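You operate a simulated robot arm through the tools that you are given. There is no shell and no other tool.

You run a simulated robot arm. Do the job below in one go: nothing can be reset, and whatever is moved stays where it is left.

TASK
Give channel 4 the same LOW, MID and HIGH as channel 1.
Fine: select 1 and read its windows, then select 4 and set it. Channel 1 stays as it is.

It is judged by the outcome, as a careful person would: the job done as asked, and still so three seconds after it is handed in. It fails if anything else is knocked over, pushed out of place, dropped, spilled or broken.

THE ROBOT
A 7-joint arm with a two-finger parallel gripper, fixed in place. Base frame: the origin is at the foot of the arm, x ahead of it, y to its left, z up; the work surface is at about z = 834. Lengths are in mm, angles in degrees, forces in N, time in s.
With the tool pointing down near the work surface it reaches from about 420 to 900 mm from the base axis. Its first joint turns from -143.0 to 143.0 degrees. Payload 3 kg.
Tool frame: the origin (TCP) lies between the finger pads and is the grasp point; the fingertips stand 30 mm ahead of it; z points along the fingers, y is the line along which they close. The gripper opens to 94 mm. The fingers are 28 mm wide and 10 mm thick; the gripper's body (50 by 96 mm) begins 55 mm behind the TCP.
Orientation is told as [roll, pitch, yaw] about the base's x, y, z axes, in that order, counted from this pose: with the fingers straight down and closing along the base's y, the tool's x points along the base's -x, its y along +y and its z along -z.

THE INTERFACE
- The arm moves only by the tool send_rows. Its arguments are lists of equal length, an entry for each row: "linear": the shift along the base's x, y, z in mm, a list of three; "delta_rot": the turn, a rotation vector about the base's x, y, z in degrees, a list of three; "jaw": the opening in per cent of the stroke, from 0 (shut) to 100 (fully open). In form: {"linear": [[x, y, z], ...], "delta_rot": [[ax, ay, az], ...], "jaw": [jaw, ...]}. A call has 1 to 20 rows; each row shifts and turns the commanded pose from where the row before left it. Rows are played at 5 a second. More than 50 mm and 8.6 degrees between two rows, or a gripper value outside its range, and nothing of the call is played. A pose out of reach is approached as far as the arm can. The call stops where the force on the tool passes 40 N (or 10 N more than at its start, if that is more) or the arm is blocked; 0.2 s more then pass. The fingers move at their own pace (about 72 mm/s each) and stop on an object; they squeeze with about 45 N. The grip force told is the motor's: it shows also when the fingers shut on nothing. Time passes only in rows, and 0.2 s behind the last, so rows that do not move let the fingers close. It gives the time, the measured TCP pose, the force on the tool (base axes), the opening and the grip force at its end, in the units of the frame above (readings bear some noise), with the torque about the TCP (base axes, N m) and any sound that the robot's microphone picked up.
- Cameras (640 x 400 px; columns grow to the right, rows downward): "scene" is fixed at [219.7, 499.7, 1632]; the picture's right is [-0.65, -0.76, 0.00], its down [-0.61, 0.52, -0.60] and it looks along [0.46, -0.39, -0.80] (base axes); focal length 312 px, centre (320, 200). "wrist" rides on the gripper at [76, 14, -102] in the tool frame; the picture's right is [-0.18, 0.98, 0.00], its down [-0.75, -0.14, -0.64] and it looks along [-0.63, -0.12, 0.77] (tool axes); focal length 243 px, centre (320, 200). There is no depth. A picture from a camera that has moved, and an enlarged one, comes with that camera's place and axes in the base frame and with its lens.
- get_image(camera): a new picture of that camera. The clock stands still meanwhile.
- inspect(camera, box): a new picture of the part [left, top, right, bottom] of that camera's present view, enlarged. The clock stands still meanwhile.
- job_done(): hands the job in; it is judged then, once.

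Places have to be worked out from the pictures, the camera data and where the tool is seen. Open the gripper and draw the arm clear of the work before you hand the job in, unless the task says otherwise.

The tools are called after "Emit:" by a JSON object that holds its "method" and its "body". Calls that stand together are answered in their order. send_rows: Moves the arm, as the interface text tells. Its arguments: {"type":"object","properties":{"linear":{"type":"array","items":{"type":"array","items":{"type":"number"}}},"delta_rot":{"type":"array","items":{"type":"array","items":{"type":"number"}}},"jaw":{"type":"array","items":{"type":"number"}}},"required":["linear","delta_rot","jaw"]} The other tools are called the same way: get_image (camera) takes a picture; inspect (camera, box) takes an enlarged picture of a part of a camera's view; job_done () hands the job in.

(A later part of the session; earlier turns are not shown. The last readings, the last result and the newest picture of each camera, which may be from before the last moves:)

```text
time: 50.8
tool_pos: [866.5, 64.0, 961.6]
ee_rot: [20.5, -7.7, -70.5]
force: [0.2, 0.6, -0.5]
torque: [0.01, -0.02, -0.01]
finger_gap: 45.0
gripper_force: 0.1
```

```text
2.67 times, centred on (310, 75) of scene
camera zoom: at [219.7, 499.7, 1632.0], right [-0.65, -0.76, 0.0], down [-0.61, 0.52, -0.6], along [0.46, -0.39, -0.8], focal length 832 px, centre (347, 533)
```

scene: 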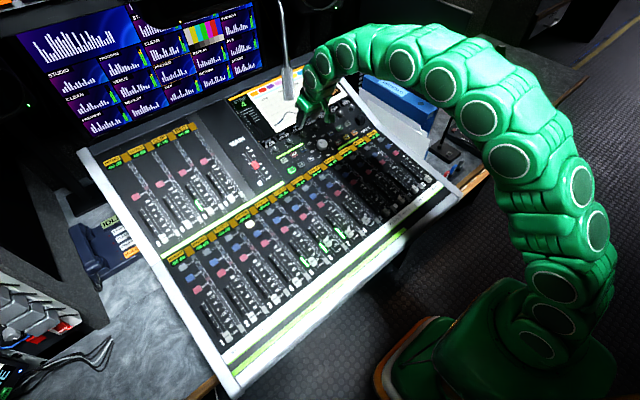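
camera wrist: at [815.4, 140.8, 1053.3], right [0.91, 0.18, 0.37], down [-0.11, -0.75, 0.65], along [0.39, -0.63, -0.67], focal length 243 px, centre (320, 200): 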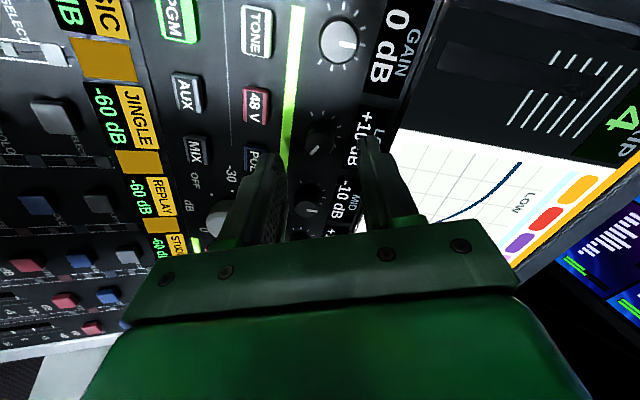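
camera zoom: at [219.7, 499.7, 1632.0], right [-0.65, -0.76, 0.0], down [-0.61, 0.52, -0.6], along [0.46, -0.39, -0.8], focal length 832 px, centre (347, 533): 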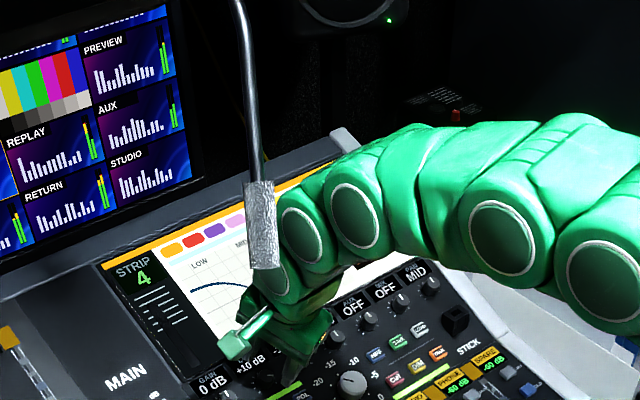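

LOW +10 is confirmed, and the mic hasn't moved further. I shift to above MID while turning the tool back to about +25°, so a single grip can do the 90° turn.

Emit:
{"method": "send_rows", "body": {"linear": [[0, -4.3, 0], [0, -4.3, 0], [0, -4.3, 0], [0, -4.3, 0], [0, -4.3, 0], [0, -4.3, 0], [0, -4.3, 0], [0, -4.3, 0.2], [0.1, -4.3, 0.2], [0.1, -4.3, 0.2], [0.1, -4.3, 0.2], [0.1, -4.3, 0], [0.1, -3.4, 0], [0, 0, 0], [0, 0, 0]], "delta_rot": [[-2.736, 0, 6.77], [-2.736, 0, 6.77], [-2.736, 0, 6.77], [-2.736, 0, 6.77], [-2.736, 0, 6.77], [-2.736, 0, 6.77], [-2.736, 0, 6.77], [-2.736, 0, 6.77], [-2.736, 0, 6.77], [-2.736, 0, 6.77], [-2.736, 0, 6.77], [-2.736, 0, 6.77], [-2.736, 0, 6.77], [0, 0, 0], [0, 0, 0]], "jaw": [48, 48, 48, 48, 48, 48, 48, 48, 48, 48, 48, 48, 48, 48, 48]}}

Emit:
{"method": "get_image", "body": {"camera": "wrist"}}

Emit:
{"method": "inspect", "body": {"camera": "wrist", "box": [270, 100, 370, 180]}}

```text
time: 54.0
tool_pos: [867.3, 9.6, 964.0]
ee_rot: [-10.1, -19.8, 27.6]
force: [-0.5, 0.0, -0.9]
torque: [-0.03, 0.01, 0.04]
finger_gap: 45.3
gripper_force: 0.2
```

```text
taken
camera wrist: at [759.5, -10.4, 1032.3], right [-0.24, 0.96, -0.1], down [0.44, 0.2, 0.87], along [0.86, 0.17, -0.48], focal length 243 px, centre (320, 200)
```

wrist: 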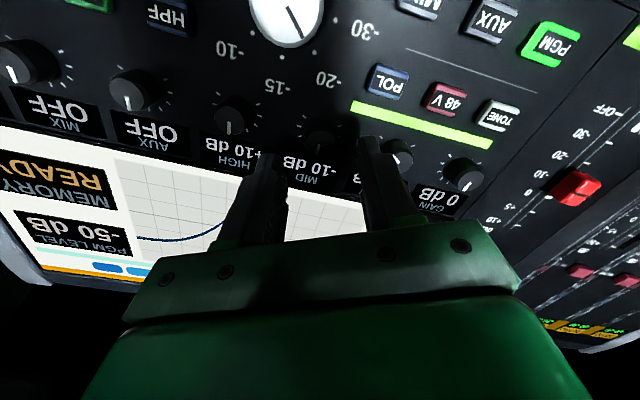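

```text
5.00 times, centred on (320, 140) of wrist
camera zoom: at [759.5, -10.4, 1032.3], right [-0.24, 0.96, -0.1], down [0.44, 0.2, 0.87], along [0.86, 0.17, -0.48], focal length 1213 px, centre (320, 500)
```

zoom: 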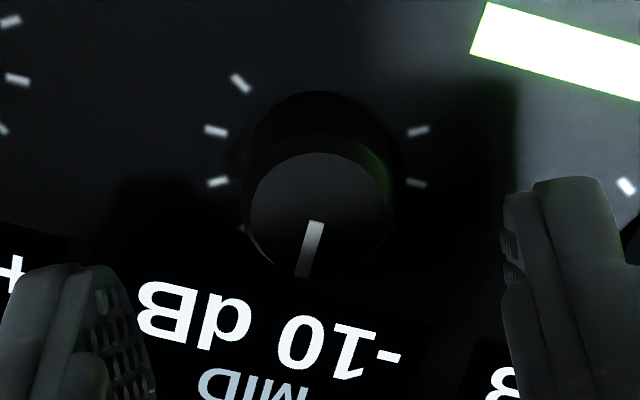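

MID's knob is within about 1.7 mm of the axis (slightly toward the robot). I correct that and descend 32 mm, then check before gripping.

Emit:
{"method": "send_rows", "body": {"linear": [[1.2, -0.6, -6], [2.4, 0, -6], [2.4, 0, -6], [2.4, 0, -6], [2.2, 0, -6.2], [0, 0, 0]], "delta_rot": [[0, 0, 0], [0, 0, 0], [0, 0, 0], [0, 0, 0], [0, 0, 0], [0, 0, 0]], "jaw": [48, 48, 48, 48, 48, 48]}}

Emit:
{"method": "inspect", "body": {"camera": "wrist", "box": [240, 100, 400, 220]}}

```text
time: 55.4
tool_pos: [877.4, 8.8, 934.6]
ee_rot: [-10.2, -19.7, 27.6]
force: [-5.5, -0.1, 4.8]
torque: [-0.12, -0.07, -0.13]
finger_gap: 44.9
gripper_force: 0.1
```

```text
3.33 times, centred on (320, 160) of wrist
camera zoom: at [769.7, -11.3, 1002.0], right [-0.24, 0.96, -0.1], down [0.44, 0.2, 0.87], along [0.86, 0.17, -0.48], focal length 809 px, centre (320, 333)
```

zoom: 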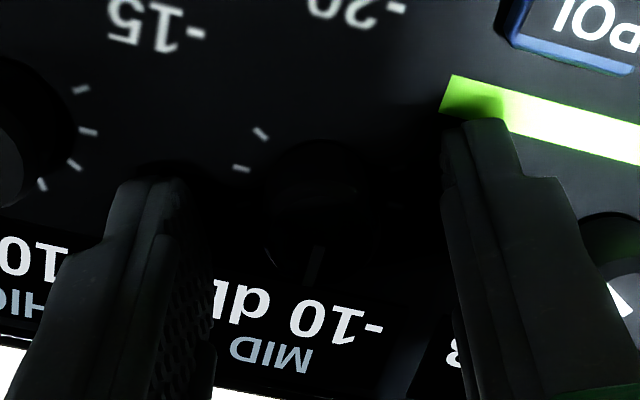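

A light 7 N contact shows a fingertip just touching the panel, so I lift 2 mm along the normal and then close.

Emit:
{"method": "send_rows", "body": {"linear": [[-0.75, 0, 1.85], [0, 0, 0], [0, 0, 0], [0, 0, 0], [0, 0, 0], [0, 0, 0]], "delta_rot": [[0, 0, 0], [0, 0, 0], [0, 0, 0], [0, 0, 0], [0, 0, 0], [0, 0, 0]], "jaw": [48, 48, 35, 25, 15, 15]}}

```text
time: 56.8
tool_pos: [875.9, 9.6, 935.3]
ee_rot: [-10.1, -19.7, 27.7]
force: [-3.9, 2.3, 0.3]
torque: [0.06, 0.24, -0.01]
finger_gap: 20.4
gripper_force: 45.3
```

Gripped with low forces. I turn 20° clockwise and read the force.

Emit:
{"method": "send_rows", "body": {"linear": [[0, 0, 0], [0, 0, 0], [0, 0, 0], [0, 0, 0], [0, 0, 0]], "delta_rot": [[1.873, 0, -4.636], [1.873, 0, -4.636], [1.873, 0, -4.636], [1.873, 0, -4.636], [0, 0, 0]], "jaw": [15, 15, 15, 15, 15]}}

Emit:
{"method": "inspect", "body": {"camera": "scene", "box": [270, 100, 340, 150]}}

Emit:
{"method": "get_image", "body": {"camera": "wrist"}}

```text
time: 58.0
tool_pos: [876.7, 8.5, 936.9]
ee_rot: [-2.6, -21.9, 6.3]
force: [-8.9, 5.5, 6.3]
torque: [0.24, 0.22, 0.07]
finger_gap: 20.3
gripper_force: 44.9
```

```text
8.00 times, centred on (305, 125) of scene
camera zoom: at [219.7, 499.7, 1632.0], right [-0.65, -0.76, 0.0], down [-0.61, 0.52, -0.6], along [0.46, -0.39, -0.8], focal length 2496 px, centre (440, 800)
```

zoom: 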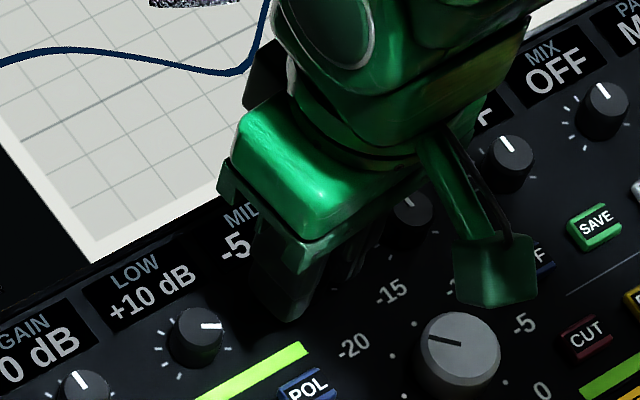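

```text
taken
camera wrist: at [766.6, 15.5, 1002.6], right [0.08, 1.0, 0.03], down [0.47, -0.06, 0.88], along [0.88, -0.06, -0.47], focal length 243 px, centre (320, 200)
```

wrist: 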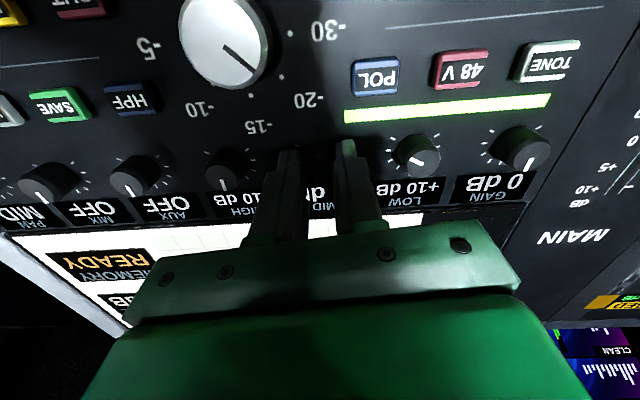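

MID stepped to −5, LOW stays +10. I continue clockwise by 25° with slight relief.

Emit:
{"method": "send_rows", "body": {"linear": [[-0.25, 0.15, 0.2], [0, 0, 0], [0, 0, 0], [0, 0, 0], [0, 0, 0], [0, 0, 0]], "delta_rot": [[1.873, 0, -4.636], [1.873, 0, -4.636], [1.873, 0, -4.636], [1.873, 0, -4.636], [1.873, 0, -4.636], [0, 0, 0]], "jaw": [15, 15, 15, 15, 15, 15]}}

Emit:
{"method": "inspect", "body": {"camera": "scene", "box": [270, 100, 340, 150]}}

```text
time: 59.4
tool_pos: [877.5, 8.9, 937.0]
ee_rot: [7.4, -20.7, -20.7]
force: [10.4, -7.3, -2.5]
torque: [-0.27, -0.43, -0.1]
finger_gap: 20.4
gripper_force: 45.0
```

```text
8.00 times, centred on (305, 125) of scene
camera zoom: at [219.7, 499.7, 1632.0], right [-0.65, -0.76, 0.0], down [-0.61, 0.52, -0.6], along [0.46, -0.39, -0.8], focal length 2496 px, centre (440, 800)
```

zoom: 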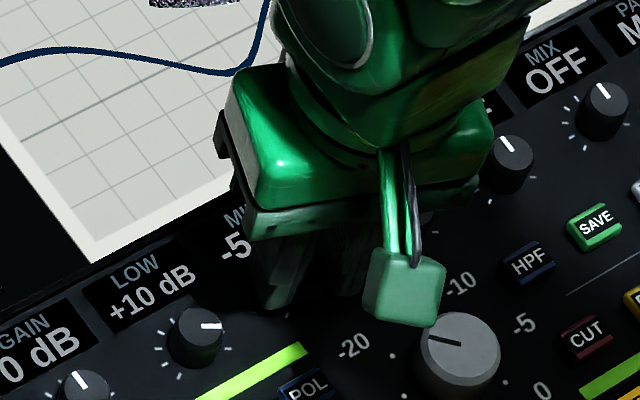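

Still −5 at 45° of hand turn, just short of the next step. I turn 20° more with slight relief.

Emit:
{"method": "send_rows", "body": {"linear": [[0.3, -0.2, 0.1], [0, 0, 0], [0, 0, 0], [0, 0, 0], [0, 0, 0]], "delta_rot": [[1.873, 0, -4.636], [1.873, 0, -4.636], [1.873, 0, -4.636], [1.873, 0, -4.636], [0, 0, 0]], "jaw": [15, 15, 15, 15, 15]}}

Emit:
{"method": "inspect", "body": {"camera": "scene", "box": [270, 100, 340, 150]}}

```text
time: 60.6
tool_pos: [875.0, 8.6, 935.8]
ee_rot: [14.1, -16.9, -41.4]
force: [12.0, -8.5, 2.3]
torque: [-0.06, -0.04, -0.05]
finger_gap: 20.1
gripper_force: 44.6
```

```text
8.00 times, centred on (305, 125) of scene
camera zoom: at [219.7, 499.7, 1632.0], right [-0.65, -0.76, 0.0], down [-0.61, 0.52, -0.6], along [0.46, -0.39, -0.8], focal length 2496 px, centre (440, 800)
```

zoom: 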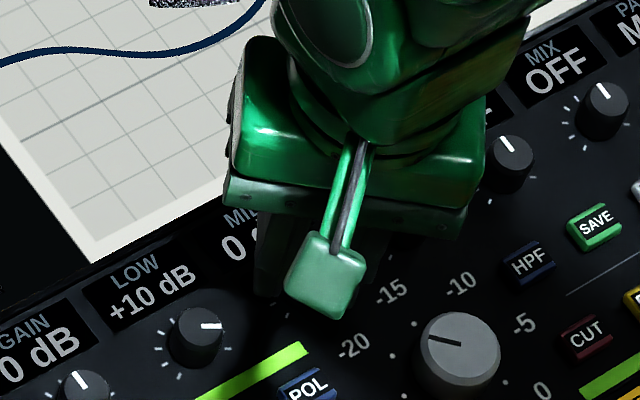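

MID now reads 0. One more step is needed; I turn 20° more with slight relief.

Emit:
{"method": "send_rows", "body": {"linear": [[0.2, -0.25, 0.1], [0, 0, 0], [0, 0, 0], [0, 0, 0], [0, 0, 0]], "delta_rot": [[1.873, 0, -4.636], [1.873, 0, -4.636], [1.873, 0, -4.636], [1.873, 0, -4.636], [0, 0, 0]], "jaw": [15, 15, 15, 15, 15]}}

Emit:
{"method": "inspect", "body": {"camera": "scene", "box": [270, 100, 340, 150]}}

Emit:
{"method": "inspect", "body": {"camera": "wrist", "box": [290, 90, 450, 210]}}

```text
time: 61.8
tool_pos: [876.0, 8.9, 935.3]
ee_rot: [18.9, -11.0, -61.3]
force: [-23.7, -11.4, 16.9]
torque: [-0.35, 0.37, -0.12]
finger_gap: 20.4
gripper_force: 44.8
```

```text
8.00 times, centred on (305, 125) of scene
camera zoom: at [219.7, 499.7, 1632.0], right [-0.65, -0.76, 0.0], down [-0.61, 0.52, -0.6], along [0.46, -0.39, -0.8], focal length 2496 px, centre (440, 800)
```

zoom: 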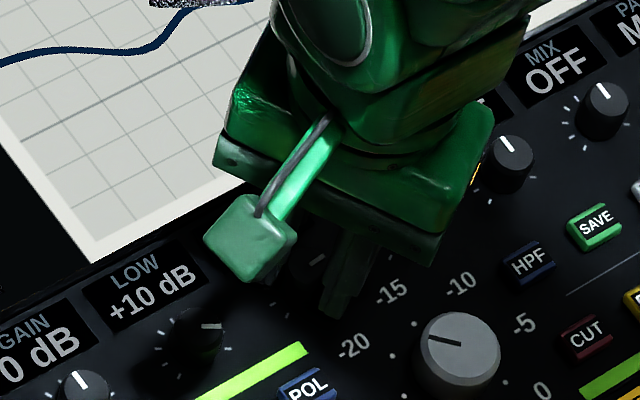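

```text
3.33 times, centred on (370, 150) of wrist
camera zoom: at [813.8, 81.5, 1021.7], right [0.87, 0.34, 0.35], down [0.01, -0.72, 0.7], along [0.49, -0.61, -0.63], focal length 809 px, centre (153, 367)
```

zoom: 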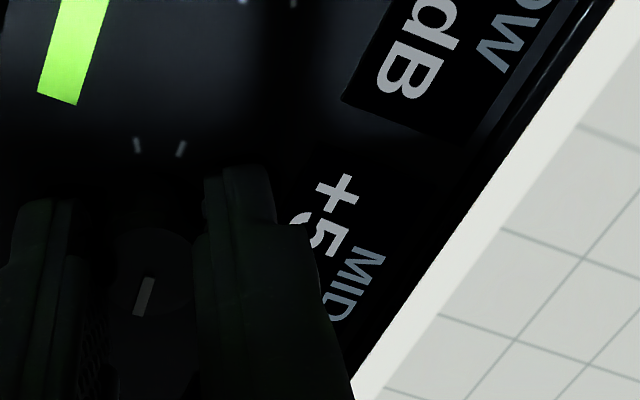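

MID reads +5. I turn 8° more to centre it in the step, relieving the side force, then read.

Emit:
{"method": "send_rows", "body": {"linear": [[-0.6, -0.3, 0.3], [0, 0, 0], [0, 0, 0]], "delta_rot": [[1.5, 0, -3.71], [1.5, 0, -3.71], [0, 0, 0]], "jaw": [15, 15, 15]}}

Emit:
{"method": "inspect", "body": {"camera": "wrist", "box": [290, 90, 450, 210]}}

```text
time: 62.6
tool_pos: [876.0, 8.5, 936.1]
ee_rot: [20.1, -8.4, -68.8]
force: [-0.2, -6.3, 4.2]
torque: [-0.08, -0.02, -0.03]
finger_gap: 20.1
gripper_force: 45.3
```

```text
3.33 times, centred on (370, 150) of wrist
camera zoom: at [823.2, 84.3, 1025.6], right [0.91, 0.21, 0.36], down [-0.09, -0.75, 0.66], along [0.41, -0.63, -0.66], focal length 809 px, centre (153, 367)
```

zoom: 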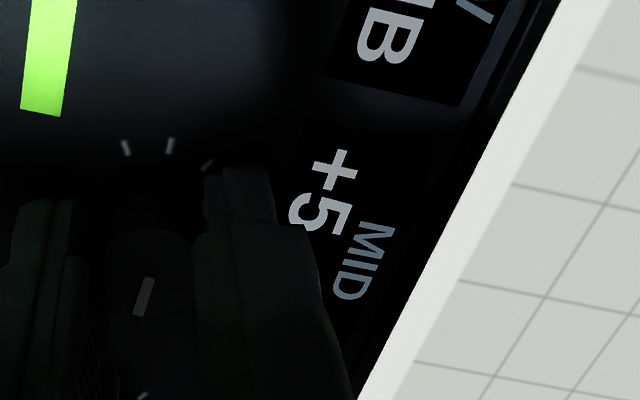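

MID is +5 with margin. I release and back off, then look toward HIGH from this orientation.

Emit:
{"method": "send_rows", "body": {"linear": [[0, 0, 0], [0, 0, 0], [0, 0, 0], [-5.6, 0, 13.9], [-5.6, 0, 13.9], [0, -15, 0], [0, -22, 0], [0, -22, 0], [0, 0, 0], [0, 0, 0]], "delta_rot": [[0, 0, 0], [0, 0, 0], [0, 0, 0], [0, 0, 0], [0, 0, 0], [-1.1, 0, 2.78], [-1.1, 0, 2.78], [-1.1, 0, 2.78], [0, 0, 0], [0, 0, 0]], "jaw": [30, 48, 48, 48, 48, 48, 48, 48, 48, 48]}}

Emit:
{"method": "get_image", "body": {"camera": "wrist"}}

Emit:
{"method": "inspect", "body": {"camera": "wrist", "box": [270, 100, 370, 180]}}

Emit:
{"method": "inspect", "body": {"camera": "scene", "box": [250, 80, 370, 170]}}

```text
time: 64.8
tool_pos: [864.7, -51.1, 963.7]
ee_rot: [18.8, -11.4, -60.1]
force: [0.5, -0.7, 1.3]
torque: [0.01, 0.01, 0.02]
finger_gap: 45.1
gripper_force: 0.0
```

```text
taken
camera wrist: at [801.4, 21.3, 1050.0], right [0.87, 0.36, 0.35], down [0.02, -0.71, 0.7], along [0.5, -0.6, -0.62], focal length 243 px, centre (320, 200)
```

wrist: 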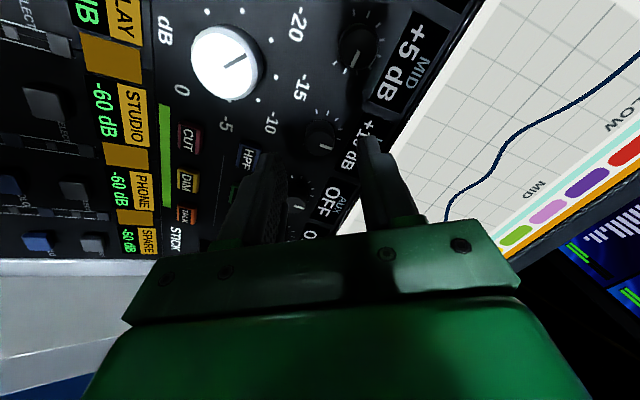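

```text
5.00 times, centred on (320, 140) of wrist
camera zoom: at [801.4, 21.3, 1050.0], right [0.87, 0.36, 0.35], down [0.02, -0.71, 0.7], along [0.5, -0.6, -0.62], focal length 1213 px, centre (320, 500)
```

zoom: 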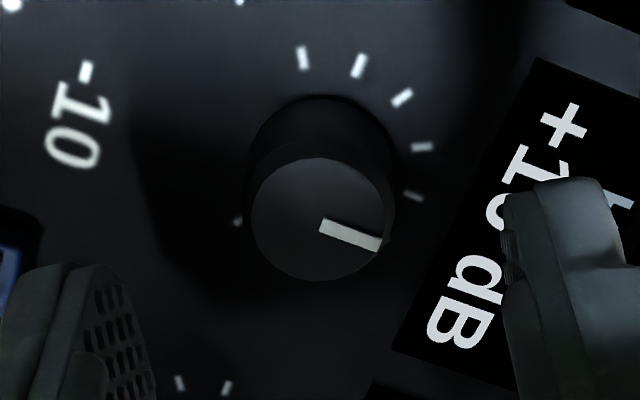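

```text
4.44 times, centred on (310, 125) of scene
camera zoom: at [219.7, 499.7, 1632.0], right [-0.65, -0.76, 0.0], down [-0.61, 0.52, -0.6], along [0.46, -0.39, -0.8], focal length 1387 px, centre (364, 533)
```

zoom: 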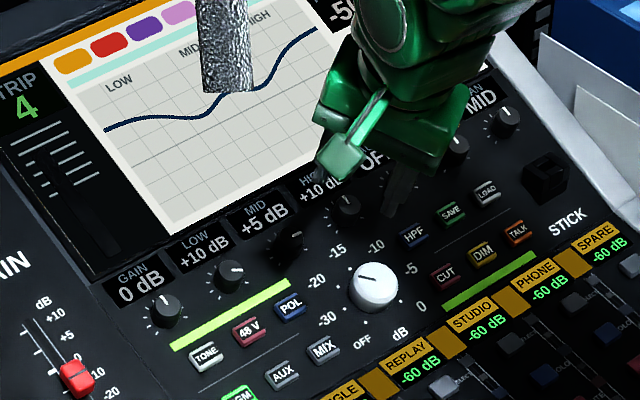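

LOW +10 and MID +5 hold; HIGH is +10 and its knob is centred within 0.6 mm. I descend 30 mm and grip it at this orientation, to turn counter-clockwise.

Emit:
{"method": "send_rows", "body": {"linear": [[2, 0.5, -5.6], [2.3, 0, -5.6], [2.3, 0, -5.6], [2.2, 0, -5.6], [2.2, 0, -5.5], [0, 0, 0]], "delta_rot": [[0, 0, 0], [0, 0, 0], [0, 0, 0], [0, 0, 0], [0, 0, 0], [0, 0, 0]], "jaw": [48, 48, 48, 48, 48, 48]}}

Emit:
{"method": "inspect", "body": {"camera": "wrist", "box": [240, 100, 400, 220]}}

```text
time: 66.2
tool_pos: [876.9, -50.0, 935.3]
ee_rot: [18.8, -11.5, -60.1]
force: [0.3, 0.1, 0.0]
torque: [-0.02, -0.01, -0.01]
finger_gap: 44.9
gripper_force: 0.1
```

```text
3.33 times, centred on (320, 160) of wrist
camera zoom: at [812.6, 22.6, 1021.0], right [0.87, 0.36, 0.35], down [0.02, -0.71, 0.7], along [0.5, -0.6, -0.62], focal length 809 px, centre (320, 333)
```

zoom: 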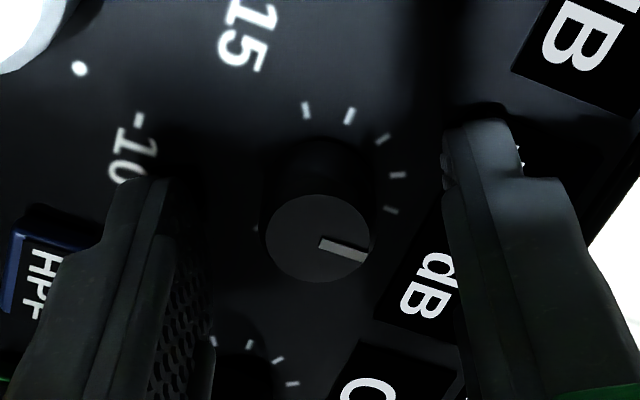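

No contact, knob centred. I close on it.

Emit:
{"method": "send_rows", "body": {"linear": [[0, 0, 0], [0, 0, 0], [0, 0, 0], [0, 0, 0]], "delta_rot": [[0, 0, 0], [0, 0, 0], [0, 0, 0], [0, 0, 0]], "jaw": [35, 25, 15, 15]}}

```text
time: 67.2
tool_pos: [875.9, -49.7, 935.2]
ee_rot: [18.8, -11.4, -60.1]
force: [0.0, 1.0, -0.2]
torque: [0.0, 0.02, -0.03]
finger_gap: 20.5
gripper_force: 45.6
```

Gripped cleanly. I turn 20° counter-clockwise and read.

Emit:
{"method": "send_rows", "body": {"linear": [[0, 0, 0], [0, 0, 0], [0, 0, 0], [0, 0, 0], [0, 0, 0]], "delta_rot": [[-1.873, 0, 4.636], [-1.873, 0, 4.636], [-1.873, 0, 4.636], [-1.873, 0, 4.636], [0, 0, 0]], "jaw": [15, 15, 15, 15, 15]}}

Emit:
{"method": "inspect", "body": {"camera": "scene", "box": [270, 90, 340, 140]}}

Emit:
{"method": "inspect", "body": {"camera": "wrist", "box": [290, 90, 450, 210]}}

```text
time: 68.4
tool_pos: [877.1, -50.0, 936.5]
ee_rot: [13.8, -17.2, -40.3]
force: [27.3, 3.7, -12.9]
torque: [-0.02, -0.81, -0.01]
finger_gap: 20.5
gripper_force: 44.9
```

```text
8.00 times, centred on (305, 115) of scene
camera zoom: at [219.7, 499.7, 1632.0], right [-0.65, -0.76, 0.0], down [-0.61, 0.52, -0.6], along [0.46, -0.39, -0.8], focal length 2496 px, centre (440, 880)
```

zoom: 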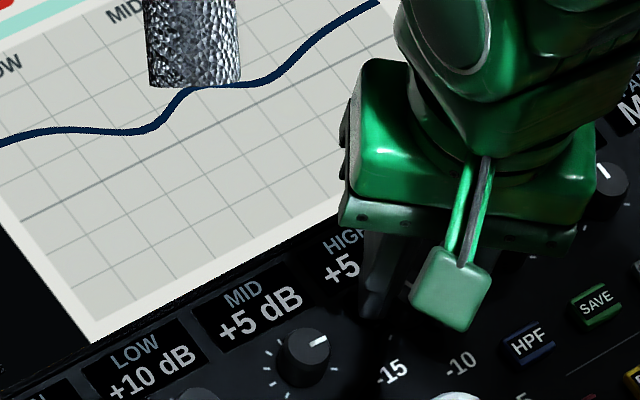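

```text
3.33 times, centred on (370, 150) of wrist
camera zoom: at [791.1, 8.8, 1012.3], right [0.7, 0.66, 0.28], down [0.23, -0.57, 0.79], along [0.68, -0.49, -0.55], focal length 809 px, centre (153, 367)
```

zoom: 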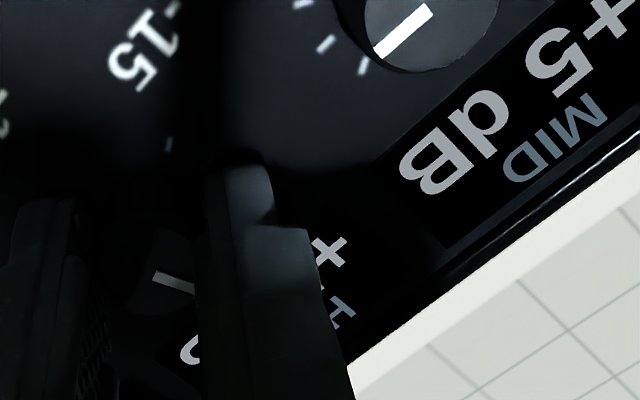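

HIGH is at +5 with LOW and MID unchanged. I relieve the force a little and turn 25° more.

Emit:
{"method": "send_rows", "body": {"linear": [[0.7, 0.1, -0.25], [0, 0, 0], [0, 0, 0], [0, 0, 0], [0, 0, 0], [0, 0, 0]], "delta_rot": [[-1.873, 0, 4.636], [-1.873, 0, 4.636], [-1.873, 0, 4.636], [-1.873, 0, 4.636], [-1.873, 0, 4.636], [0, 0, 0]], "jaw": [15, 15, 15, 15, 15, 15]}}

Emit:
{"method": "inspect", "body": {"camera": "scene", "box": [270, 90, 340, 140]}}

```text
time: 69.8
tool_pos: [876.6, -48.0, 935.7]
ee_rot: [5.1, -21.2, -14.2]
force: [-10.0, 13.1, 5.4]
torque: [0.46, 0.44, 0.15]
finger_gap: 20.1
gripper_force: 44.7
```

```text
8.00 times, centred on (305, 115) of scene
camera zoom: at [219.7, 499.7, 1632.0], right [-0.65, -0.76, 0.0], down [-0.61, 0.52, -0.6], along [0.46, -0.39, -0.8], focal length 2496 px, centre (440, 880)
```

zoom: 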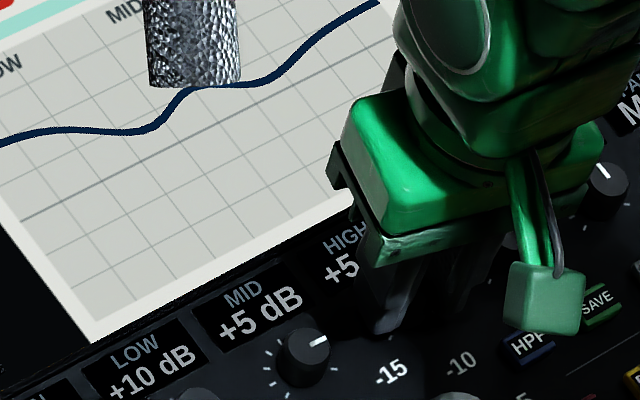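

Still +5 (45° of hand turn, just short of the next step). I turn 20° more with slight relief.

Emit:
{"method": "send_rows", "body": {"linear": [[-0.25, 0.35, 0.1], [0, 0, 0], [0, 0, 0], [0, 0, 0], [0, 0, 0]], "delta_rot": [[-1.873, 0, 4.636], [-1.873, 0, 4.636], [-1.873, 0, 4.636], [-1.873, 0, 4.636], [0, 0, 0]], "jaw": [15, 15, 15, 15, 15]}}

Emit:
{"method": "inspect", "body": {"camera": "scene", "box": [270, 90, 340, 140]}}

```text
time: 71.0
tool_pos: [877.5, -49.6, 935.3]
ee_rot: [-2.9, -21.8, 7.4]
force: [12.1, 4.3, -10.4]
torque: [0.11, -0.02, 0.05]
finger_gap: 20.3
gripper_force: 45.0
```

```text
8.00 times, centred on (305, 115) of scene
camera zoom: at [219.7, 499.7, 1632.0], right [-0.65, -0.76, 0.0], down [-0.61, 0.52, -0.6], along [0.46, -0.39, -0.8], focal length 2496 px, centre (440, 880)
```

zoom: 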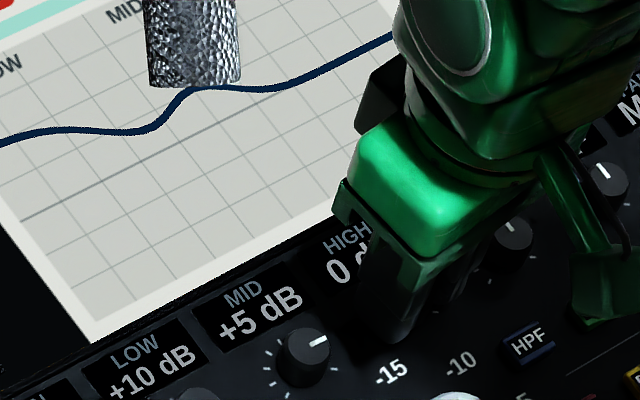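

HIGH is 0 now; one more step. I turn 20° more.

Emit:
{"method": "send_rows", "body": {"linear": [[0.3, 0.1, -0.2], [0, 0, 0], [0, 0, 0], [0, 0, 0], [0, 0, 0]], "delta_rot": [[-1.873, 0, 4.636], [-1.873, 0, 4.636], [-1.873, 0, 4.636], [-1.873, 0, 4.636], [0, 0, 0]], "jaw": [15, 15, 15, 15, 15]}}

Emit:
{"method": "inspect", "body": {"camera": "scene", "box": [270, 90, 340, 140]}}

```text
time: 72.2
tool_pos: [877.2, -49.3, 935.7]
ee_rot: [-10.4, -19.4, 28.7]
force: [-10.1, 14.1, 1.8]
torque: [0.46, 0.42, 0.15]
finger_gap: 20.5
gripper_force: 45.6
```

```text
8.00 times, centred on (305, 115) of scene
camera zoom: at [219.7, 499.7, 1632.0], right [-0.65, -0.76, 0.0], down [-0.61, 0.52, -0.6], along [0.46, -0.39, -0.8], focal length 2496 px, centre (440, 880)
```

zoom: 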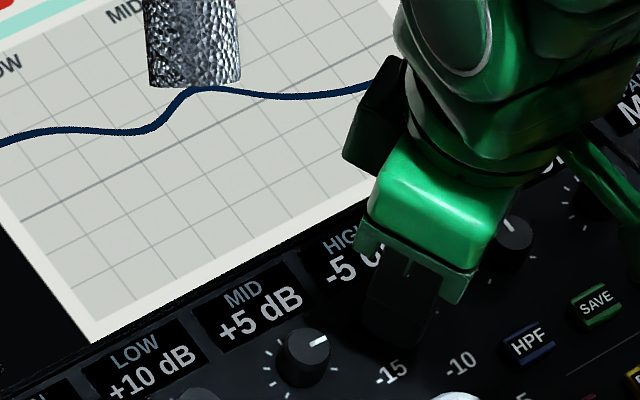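

HIGH reads −5. I turn 8° more to centre it in the step, then read before releasing.

Emit:
{"method": "send_rows", "body": {"linear": [[-0.25, 0.35, 0], [0, 0, 0], [0, 0, 0]], "delta_rot": [[-1.5, 0, 3.71], [-1.5, 0, 3.71], [0, 0, 0]], "jaw": [15, 15, 15]}}

Emit:
{"method": "inspect", "body": {"camera": "scene", "box": [270, 90, 340, 140]}}

```text
time: 73.0
tool_pos: [876.2, -49.2, 935.1]
ee_rot: [-13.1, -17.9, 37.0]
force: [-5.3, 14.1, -1.1]
torque: [0.32, 0.23, 0.15]
finger_gap: 20.8
gripper_force: 45.3
```

```text
8.00 times, centred on (305, 115) of scene
camera zoom: at [219.7, 499.7, 1632.0], right [-0.65, -0.76, 0.0], down [-0.61, 0.52, -0.6], along [0.46, -0.39, -0.8], focal length 2496 px, centre (440, 880)
```

zoom: 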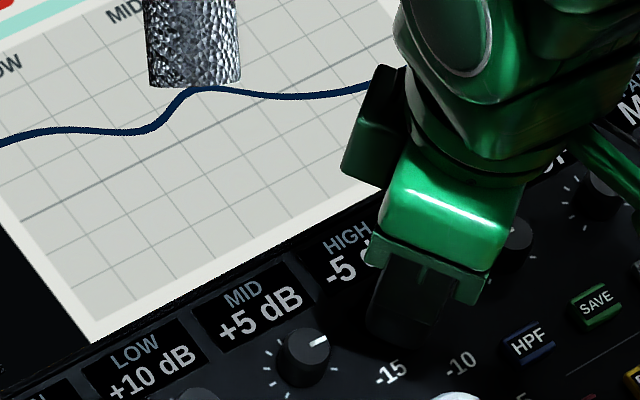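

HIGH is −5. I release and retreat along the axis and back toward the robot on the right side, away from the mic.

Emit:
{"method": "send_rows", "body": {"linear": [[0, 0, 0], [0, 0, 0], [0, 0, 0], [-5.6, 0, 13.9], [-5.6, 0, 13.9], [-12, 0, 29], [-20, 0, 25], [-30, -5, 20], [-30, -10, 20], [-30, -10, 15], [-30, -10, 10], [0, 0, 0]], "delta_rot": [[0, 0, 0], [0, 0, 0], [0, 0, 0], [0, 0, 0], [0, 0, 0], [0, 0, 0], [2.4, 0, -6], [2.4, 0, -6], [2.4, 0, -6], [2.4, 0, -6], [2.4, 0, -6], [0, 0, 0]], "jaw": [30, 48, 48, 48, 48, 48, 48, 48, 48, 48, 48, 48]}}

Emit:
{"method": "get_image", "body": {"camera": "scene"}}

Emit:
{"method": "inspect", "body": {"camera": "scene", "box": [220, 60, 380, 180]}}

Emit:
{"method": "get_image", "body": {"camera": "wrist"}}

```text
time: 75.6
tool_pos: [713.3, -86.0, 1083.7]
ee_rot: [-1.2, -21.9, 2.7]
force: [-0.6, 0.2, -0.3]
torque: [-0.03, -0.03, -0.02]
finger_gap: 45.0
gripper_force: 0.0
```

```text
taken
```

scene: 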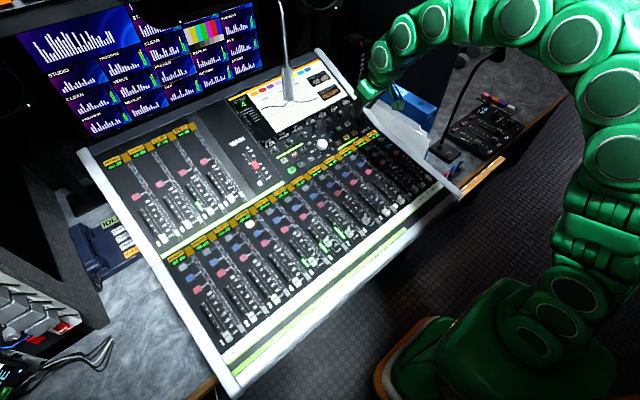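

```text
3.33 times, centred on (300, 120) of scene
camera zoom: at [219.7, 499.7, 1632.0], right [-0.65, -0.76, 0.0], down [-0.61, 0.52, -0.6], along [0.46, -0.39, -0.8], focal length 1040 px, centre (387, 467)
```

zoom: 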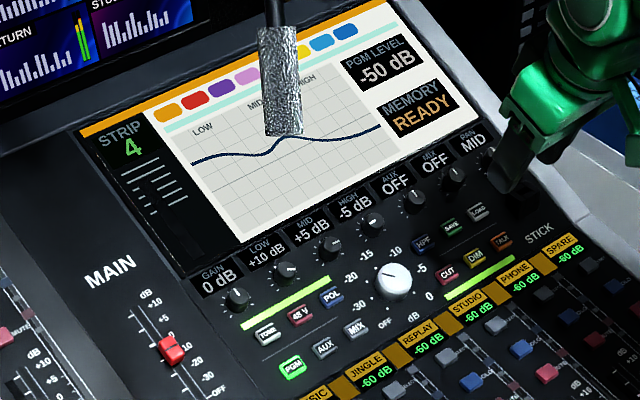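

```text
taken
camera wrist: at [604.8, -74.8, 1150.7], right [0.13, 0.99, 0.05], down [0.46, -0.11, 0.88], along [0.88, -0.09, -0.47], focal length 243 px, centre (320, 200)
```

wrist: 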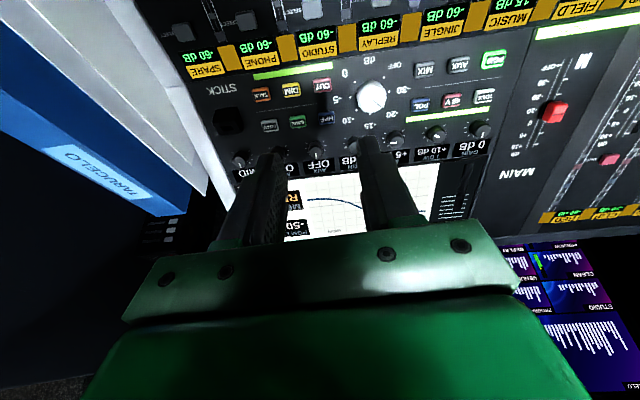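

Strip 4 now reads GAIN 0, LOW +10, MID +5, HIGH −5, AUX/MIX OFF, PAN MID, so only the three EQ values changed. One thing remains: compared with the first picture, the gooseneck mic sits about 1 cm to the right, presumably brushed by the arm in my early sweeps, so I want to nudge it back gently. First I withdraw, shut the fingers and level the tool on the right-hand side, well away from it.

Emit:
{"method": "send_rows", "body": {"linear": [[-20, 5, 30], [-25, 10, 40], [-25, 10, 40], [-20, 10, 40], [-15, 10, 40], [-8, 10, 30], [0, 10, 20], [0, 10, 10], [0, 0, 0]], "delta_rot": [[1.1, 0, -2.8], [0, -7.6, 0], [0, -7.6, 0], [0, -7.6, 0], [0, -7.6, 0], [0, -7.6, 0], [0, 0, 0], [0, 0, 0], [0, 0, 0]], "jaw": [30, 10, 0, 0, 0, 0, 0, 0, 0]}}

Emit:
{"method": "get_image", "body": {"camera": "wrist"}}

Emit:
{"method": "get_image", "body": {"camera": "scene"}}

Emit:
{"method": "inspect", "body": {"camera": "scene", "box": [220, 60, 380, 180]}}

```text
time: 77.6
tool_pos: [599.9, -9.0, 1332.1]
ee_rot: [0.7, -59.9, -1.0]
force: [1.2, 0.0, 1.3]
torque: [0.04, 0.0, 0.01]
finger_gap: 0.0
gripper_force: 33.5
```

```text
taken
camera wrist: at [473.9, 6.3, 1319.4], right [0.1, 0.98, 0.16], down [-0.18, -0.14, 0.97], along [0.98, -0.13, 0.16], focal length 243 px, centre (320, 200)
```

wrist: 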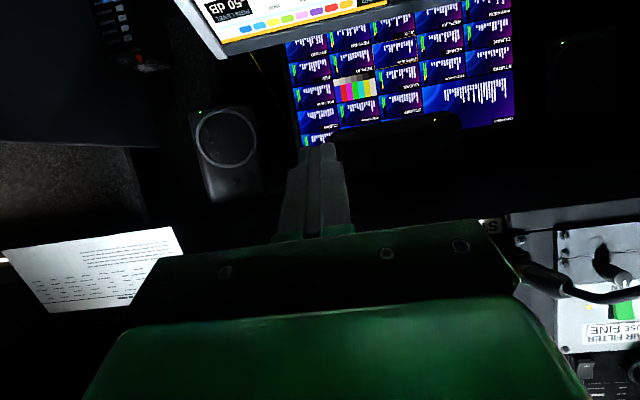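

```text
taken
```

scene: 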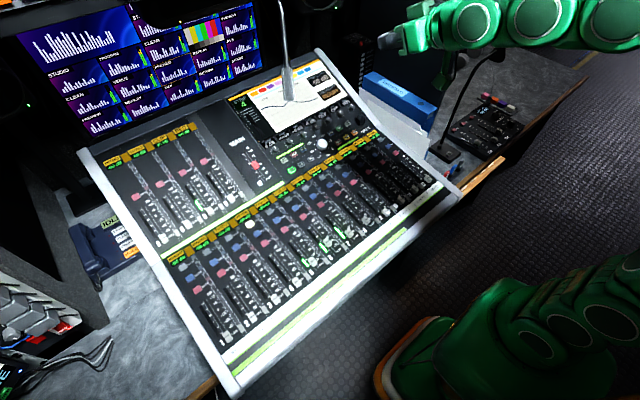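

```text
3.33 times, centred on (300, 120) of scene
camera zoom: at [219.7, 499.7, 1632.0], right [-0.65, -0.76, 0.0], down [-0.61, 0.52, -0.6], along [0.46, -0.39, -0.8], focal length 1040 px, centre (387, 467)
```

zoom: 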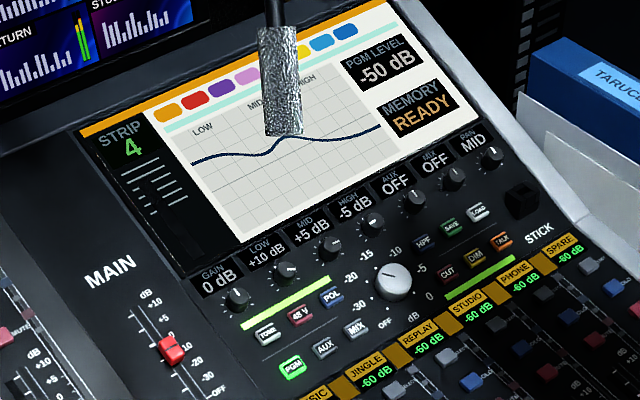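

All windows are right with nothing in the way. Now I move left at this height to y 140, still about 90 mm short of the mic head, and look.

Emit:
{"method": "send_rows", "body": {"linear": [[-4, 20, 0], [-4, 30, 0], [-4, 30, 0], [-4, 30, 0], [-4, 39, 0], [0, 0, 0]], "delta_rot": [[0, 0, 0], [0, 0, 0], [0, 0, 0], [0, 0, 0], [0, 0, 0], [0, 0, 0]], "jaw": [0, 0, 0, 0, 0, 0]}}

Emit:
{"method": "get_image", "body": {"camera": "wrist"}}

Emit:
{"method": "get_image", "body": {"camera": "scene"}}

```text
time: 78.9
tool_pos: [582.8, 153.2, 1323.6]
ee_rot: [28.6, -51.0, -20.5]
force: [1.0, -0.4, -0.2]
torque: [0.01, 0.02, -0.01]
finger_gap: 0.0
gripper_force: 32.2
stopped in row 6: the arm was blocked; the commanded pose is now the measured one
```

```text
taken
camera wrist: at [454.8, 161.8, 1325.3], right [0.07, 0.9, 0.44], down [-0.07, -0.43, 0.9], along [1.0, -0.09, 0.03], focal length 243 px, centre (320, 200)
```

wrist: 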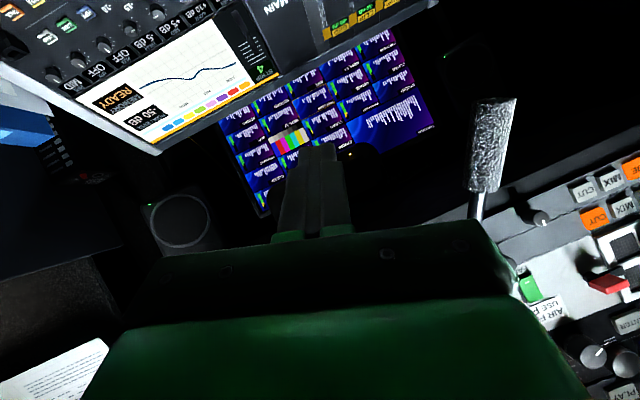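

```text
taken
```

scene: 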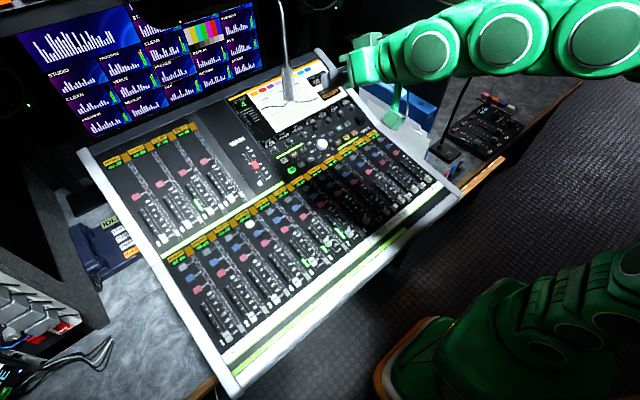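

The arm reported itself blocked with the wrist rolled off course (no tool force, so most likely a joint limit). I check that nothing was disturbed before doing anything else.

Emit:
{"method": "inspect", "body": {"camera": "scene", "box": [220, 0, 380, 120]}}

Emit:
{"method": "inspect", "body": {"camera": "wrist", "box": [420, 60, 600, 240]}}

Emit:
{"method": "inspect", "body": {"camera": "scene", "box": [330, 0, 640, 200]}}

```text
3.33 times, centred on (300, 60) of scene
camera zoom: at [219.7, 499.7, 1632.0], right [-0.65, -0.76, 0.0], down [-0.61, 0.52, -0.6], along [0.46, -0.39, -0.8], focal length 1040 px, centre (387, 667)
```

zoom: 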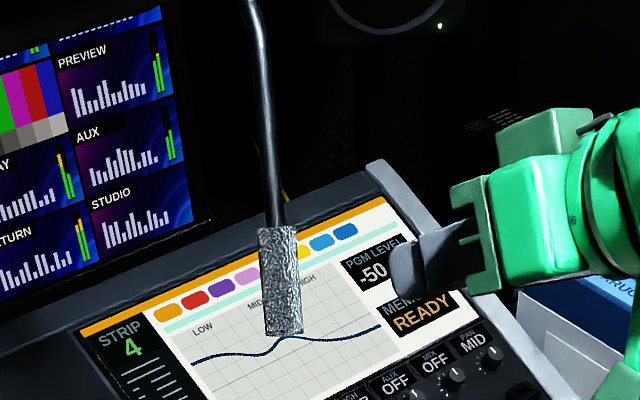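

```text
2.22 times, centred on (510, 150) of wrist
camera zoom: at [454.8, 161.8, 1325.3], right [0.07, 0.9, 0.44], down [-0.07, -0.43, 0.9], along [1.0, -0.09, 0.03], focal length 539 px, centre (-102, 311)
```

zoom: 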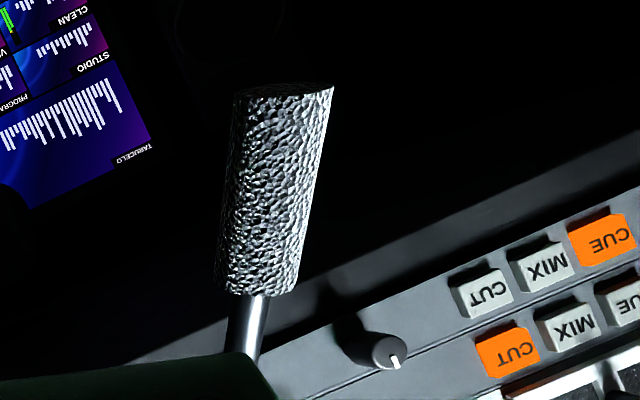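

```text
2.00 times, centred on (485, 100) of scene
camera zoom: at [219.7, 499.7, 1632.0], right [-0.65, -0.76, 0.0], down [-0.61, 0.52, -0.6], along [0.46, -0.39, -0.8], focal length 624 px, centre (-10, 400)
```

zoom: 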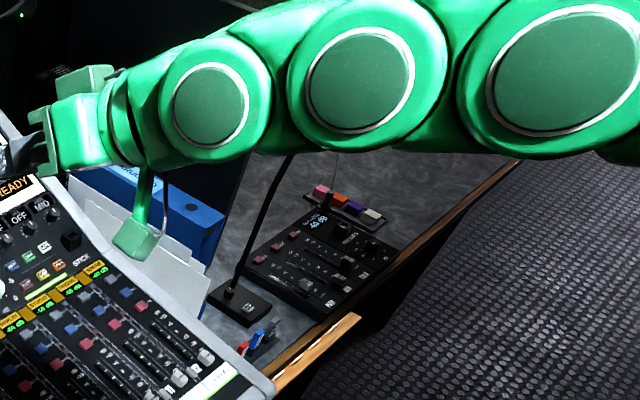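

The mic and everything else are unmoved; it was a wrist joint limit at that heading. I back away from the mic and re-orient so the fingers point along the direction I'd push (forward-left), where the wrist has more room.

Emit:
{"method": "send_rows", "body": {"linear": [[-15, -30, 0], [-15, -30, 0], [0, 0, 0], [0, 0, 0], [0, 0, 0], [0, 0, 0], [0, 0, 0], [0, 0, 0], [0, 0, 0]], "delta_rot": [[0, 0, 0], [0, 0, 0], [-2.37, -2.04, 6.89], [-2.37, -2.04, 6.89], [-2.37, -2.04, 6.89], [-2.37, -2.04, 6.89], [-2.37, -2.04, 6.89], [-2.37, -2.04, 6.89], [0, 0, 0]], "jaw": [0, 0, 0, 0, 0, 0, 0, 0, 0]}}

Emit:
{"method": "get_image", "body": {"camera": "wrist"}}

Emit:
{"method": "get_image", "body": {"camera": "scene"}}

```text
time: 80.9
tool_pos: [552.8, 91.9, 1322.9]
ee_rot: [-0.6, -60.2, 45.5]
force: [-0.3, 0.4, -0.4]
torque: [0.0, -0.01, -0.02]
finger_gap: 0.1
gripper_force: 33.3
```

```text
taken
camera wrist: at [452.8, 12.8, 1308.6], right [-0.63, 0.76, 0.15], down [-0.03, -0.22, 0.97], along [0.78, 0.61, 0.17], focal length 243 px, centre (320, 200)
```

wrist: 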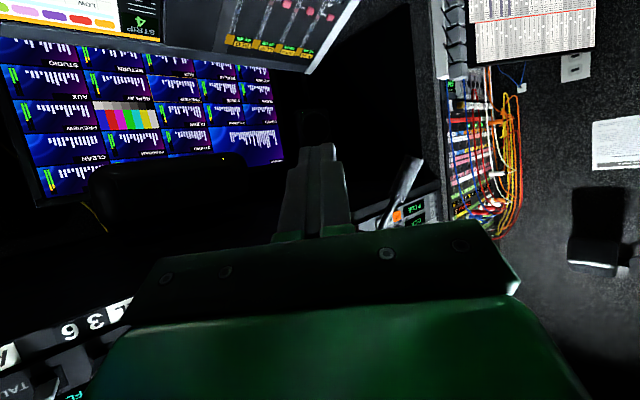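

```text
taken
```

scene: 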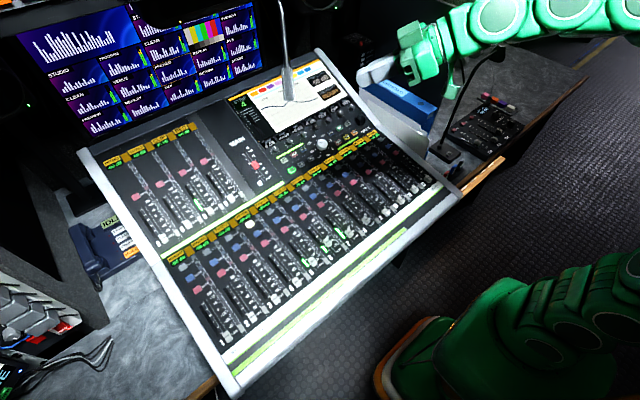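

The arm reached this pose without trouble, and the mic head is visible right of the fingers. I measure it once more from here.

Emit:
{"method": "inspect", "body": {"camera": "wrist", "box": [350, 140, 450, 240]}}

Emit:
{"method": "inspect", "body": {"camera": "scene", "box": [260, 50, 320, 110]}}

```text
4.00 times, centred on (400, 190) of wrist
camera zoom: at [452.8, 12.8, 1308.6], right [-0.63, 0.76, 0.15], down [-0.03, -0.22, 0.97], along [0.78, 0.61, 0.17], focal length 970 px, centre (0, 240)
```

zoom: 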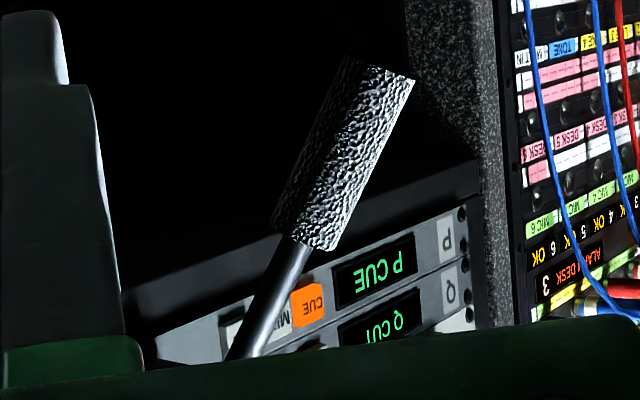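

```text
6.67 times, centred on (290, 80) of scene
camera zoom: at [219.7, 499.7, 1632.0], right [-0.65, -0.76, 0.0], down [-0.61, 0.52, -0.6], along [0.46, -0.39, -0.8], focal length 2080 px, centre (520, 1000)
```

zoom: 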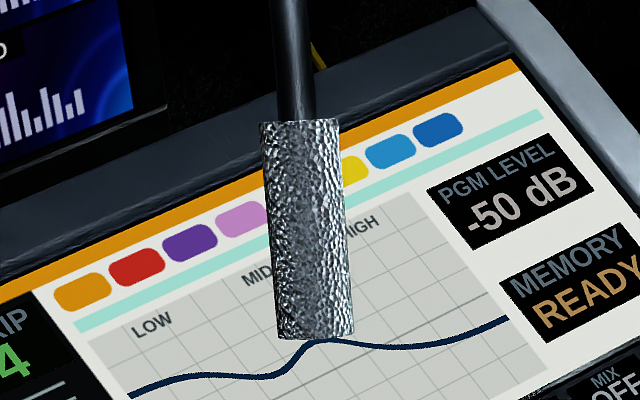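

The mic measures: tip (587, 253, 1322), head top (605, 236, 1362). It needs about 10 mm back along (0.7, 0.7, 0). I line the closed fingertips up on that line, about 60 mm short of contact.

Emit:
{"method": "send_rows", "body": {"linear": [[-8, 20, 4], [-8, 21, 4], [-8, 21, 4], [-8, 20, 4], [0, 0, 0]], "delta_rot": [[0, 0, 0], [0, 0, 0], [0, 0, 0], [0, 0, 0], [0, 0, 0]], "jaw": [0, 0, 0, 0, 0]}}

Emit:
{"method": "get_image", "body": {"camera": "wrist"}}

Emit:
{"method": "get_image", "body": {"camera": "scene"}}

```text
time: 82.1
tool_pos: [520.0, 173.2, 1339.4]
ee_rot: [-0.5, -60.1, 45.4]
force: [0.5, 0.0, -0.6]
torque: [0.0, 0.0, -0.02]
finger_gap: 0.2
gripper_force: 33.1
```

```text
taken
camera wrist: at [420.3, 94.5, 1325.1], right [-0.63, 0.76, 0.15], down [-0.03, -0.22, 0.97], along [0.78, 0.61, 0.17], focal length 243 px, centre (320, 200)
```

wrist: 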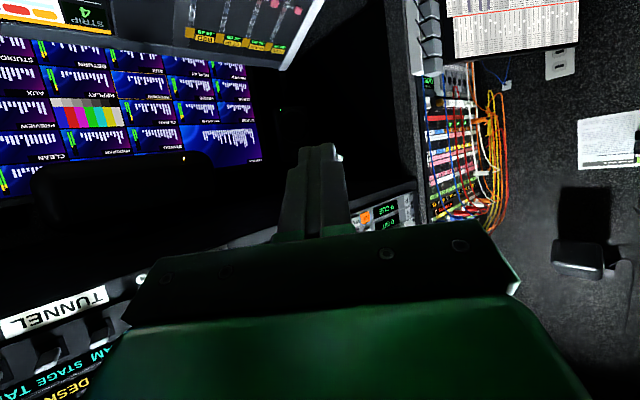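

```text
taken
```

scene: 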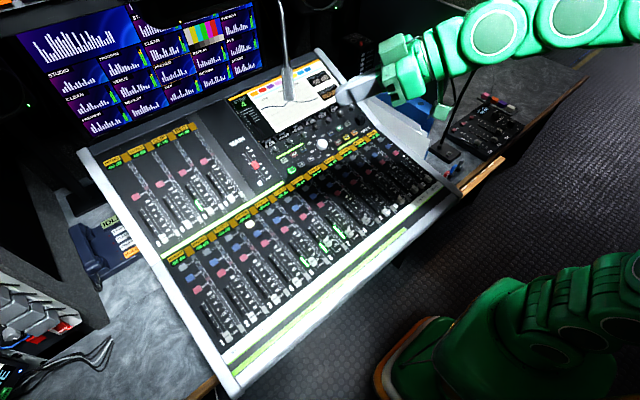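

The arm is on the line exactly, fingers pointing at the mic. I advance 40 mm and check.

Emit:
{"method": "send_rows", "body": {"linear": [[7.07, 7.07, 0], [7.07, 7.07, 0], [7.07, 7.07, 0], [7.07, 7.07, 0], [0, 0, 0]], "delta_rot": [[0, 0, 0], [0, 0, 0], [0, 0, 0], [0, 0, 0], [0, 0, 0]], "jaw": [0, 0, 0, 0, 0]}}

Emit:
{"method": "inspect", "body": {"camera": "scene", "box": [250, 40, 370, 130]}}

Emit:
{"method": "get_image", "body": {"camera": "wrist"}}

```text
time: 83.3
tool_pos: [548.0, 203.2, 1338.9]
ee_rot: [-0.6, -60.2, 45.5]
force: [-0.8, 1.0, -0.2]
torque: [-0.03, 0.02, 0.04]
finger_gap: 0.2
gripper_force: 32.9
```

```text
4.44 times, centred on (310, 85) of scene
camera zoom: at [219.7, 499.7, 1632.0], right [-0.65, -0.76, 0.0], down [-0.61, 0.52, -0.6], along [0.46, -0.39, -0.8], focal length 1387 px, centre (364, 711)
```

zoom: 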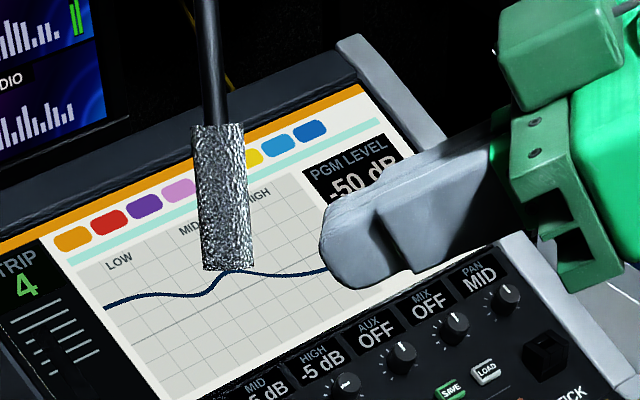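

```text
taken
camera wrist: at [449.0, 123.1, 1324.6], right [-0.63, 0.76, 0.15], down [-0.03, -0.22, 0.97], along [0.78, 0.61, 0.17], focal length 243 px, centre (320, 200)
```

wrist: 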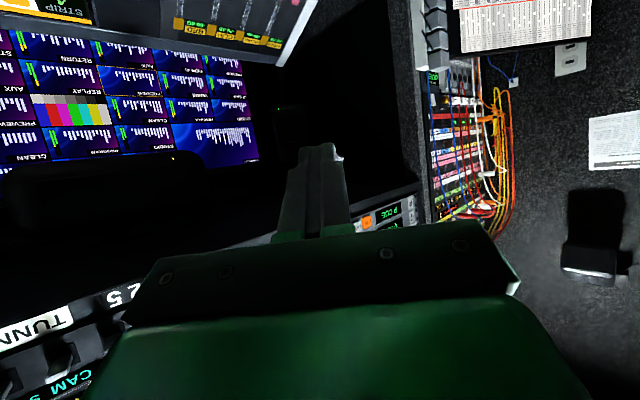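

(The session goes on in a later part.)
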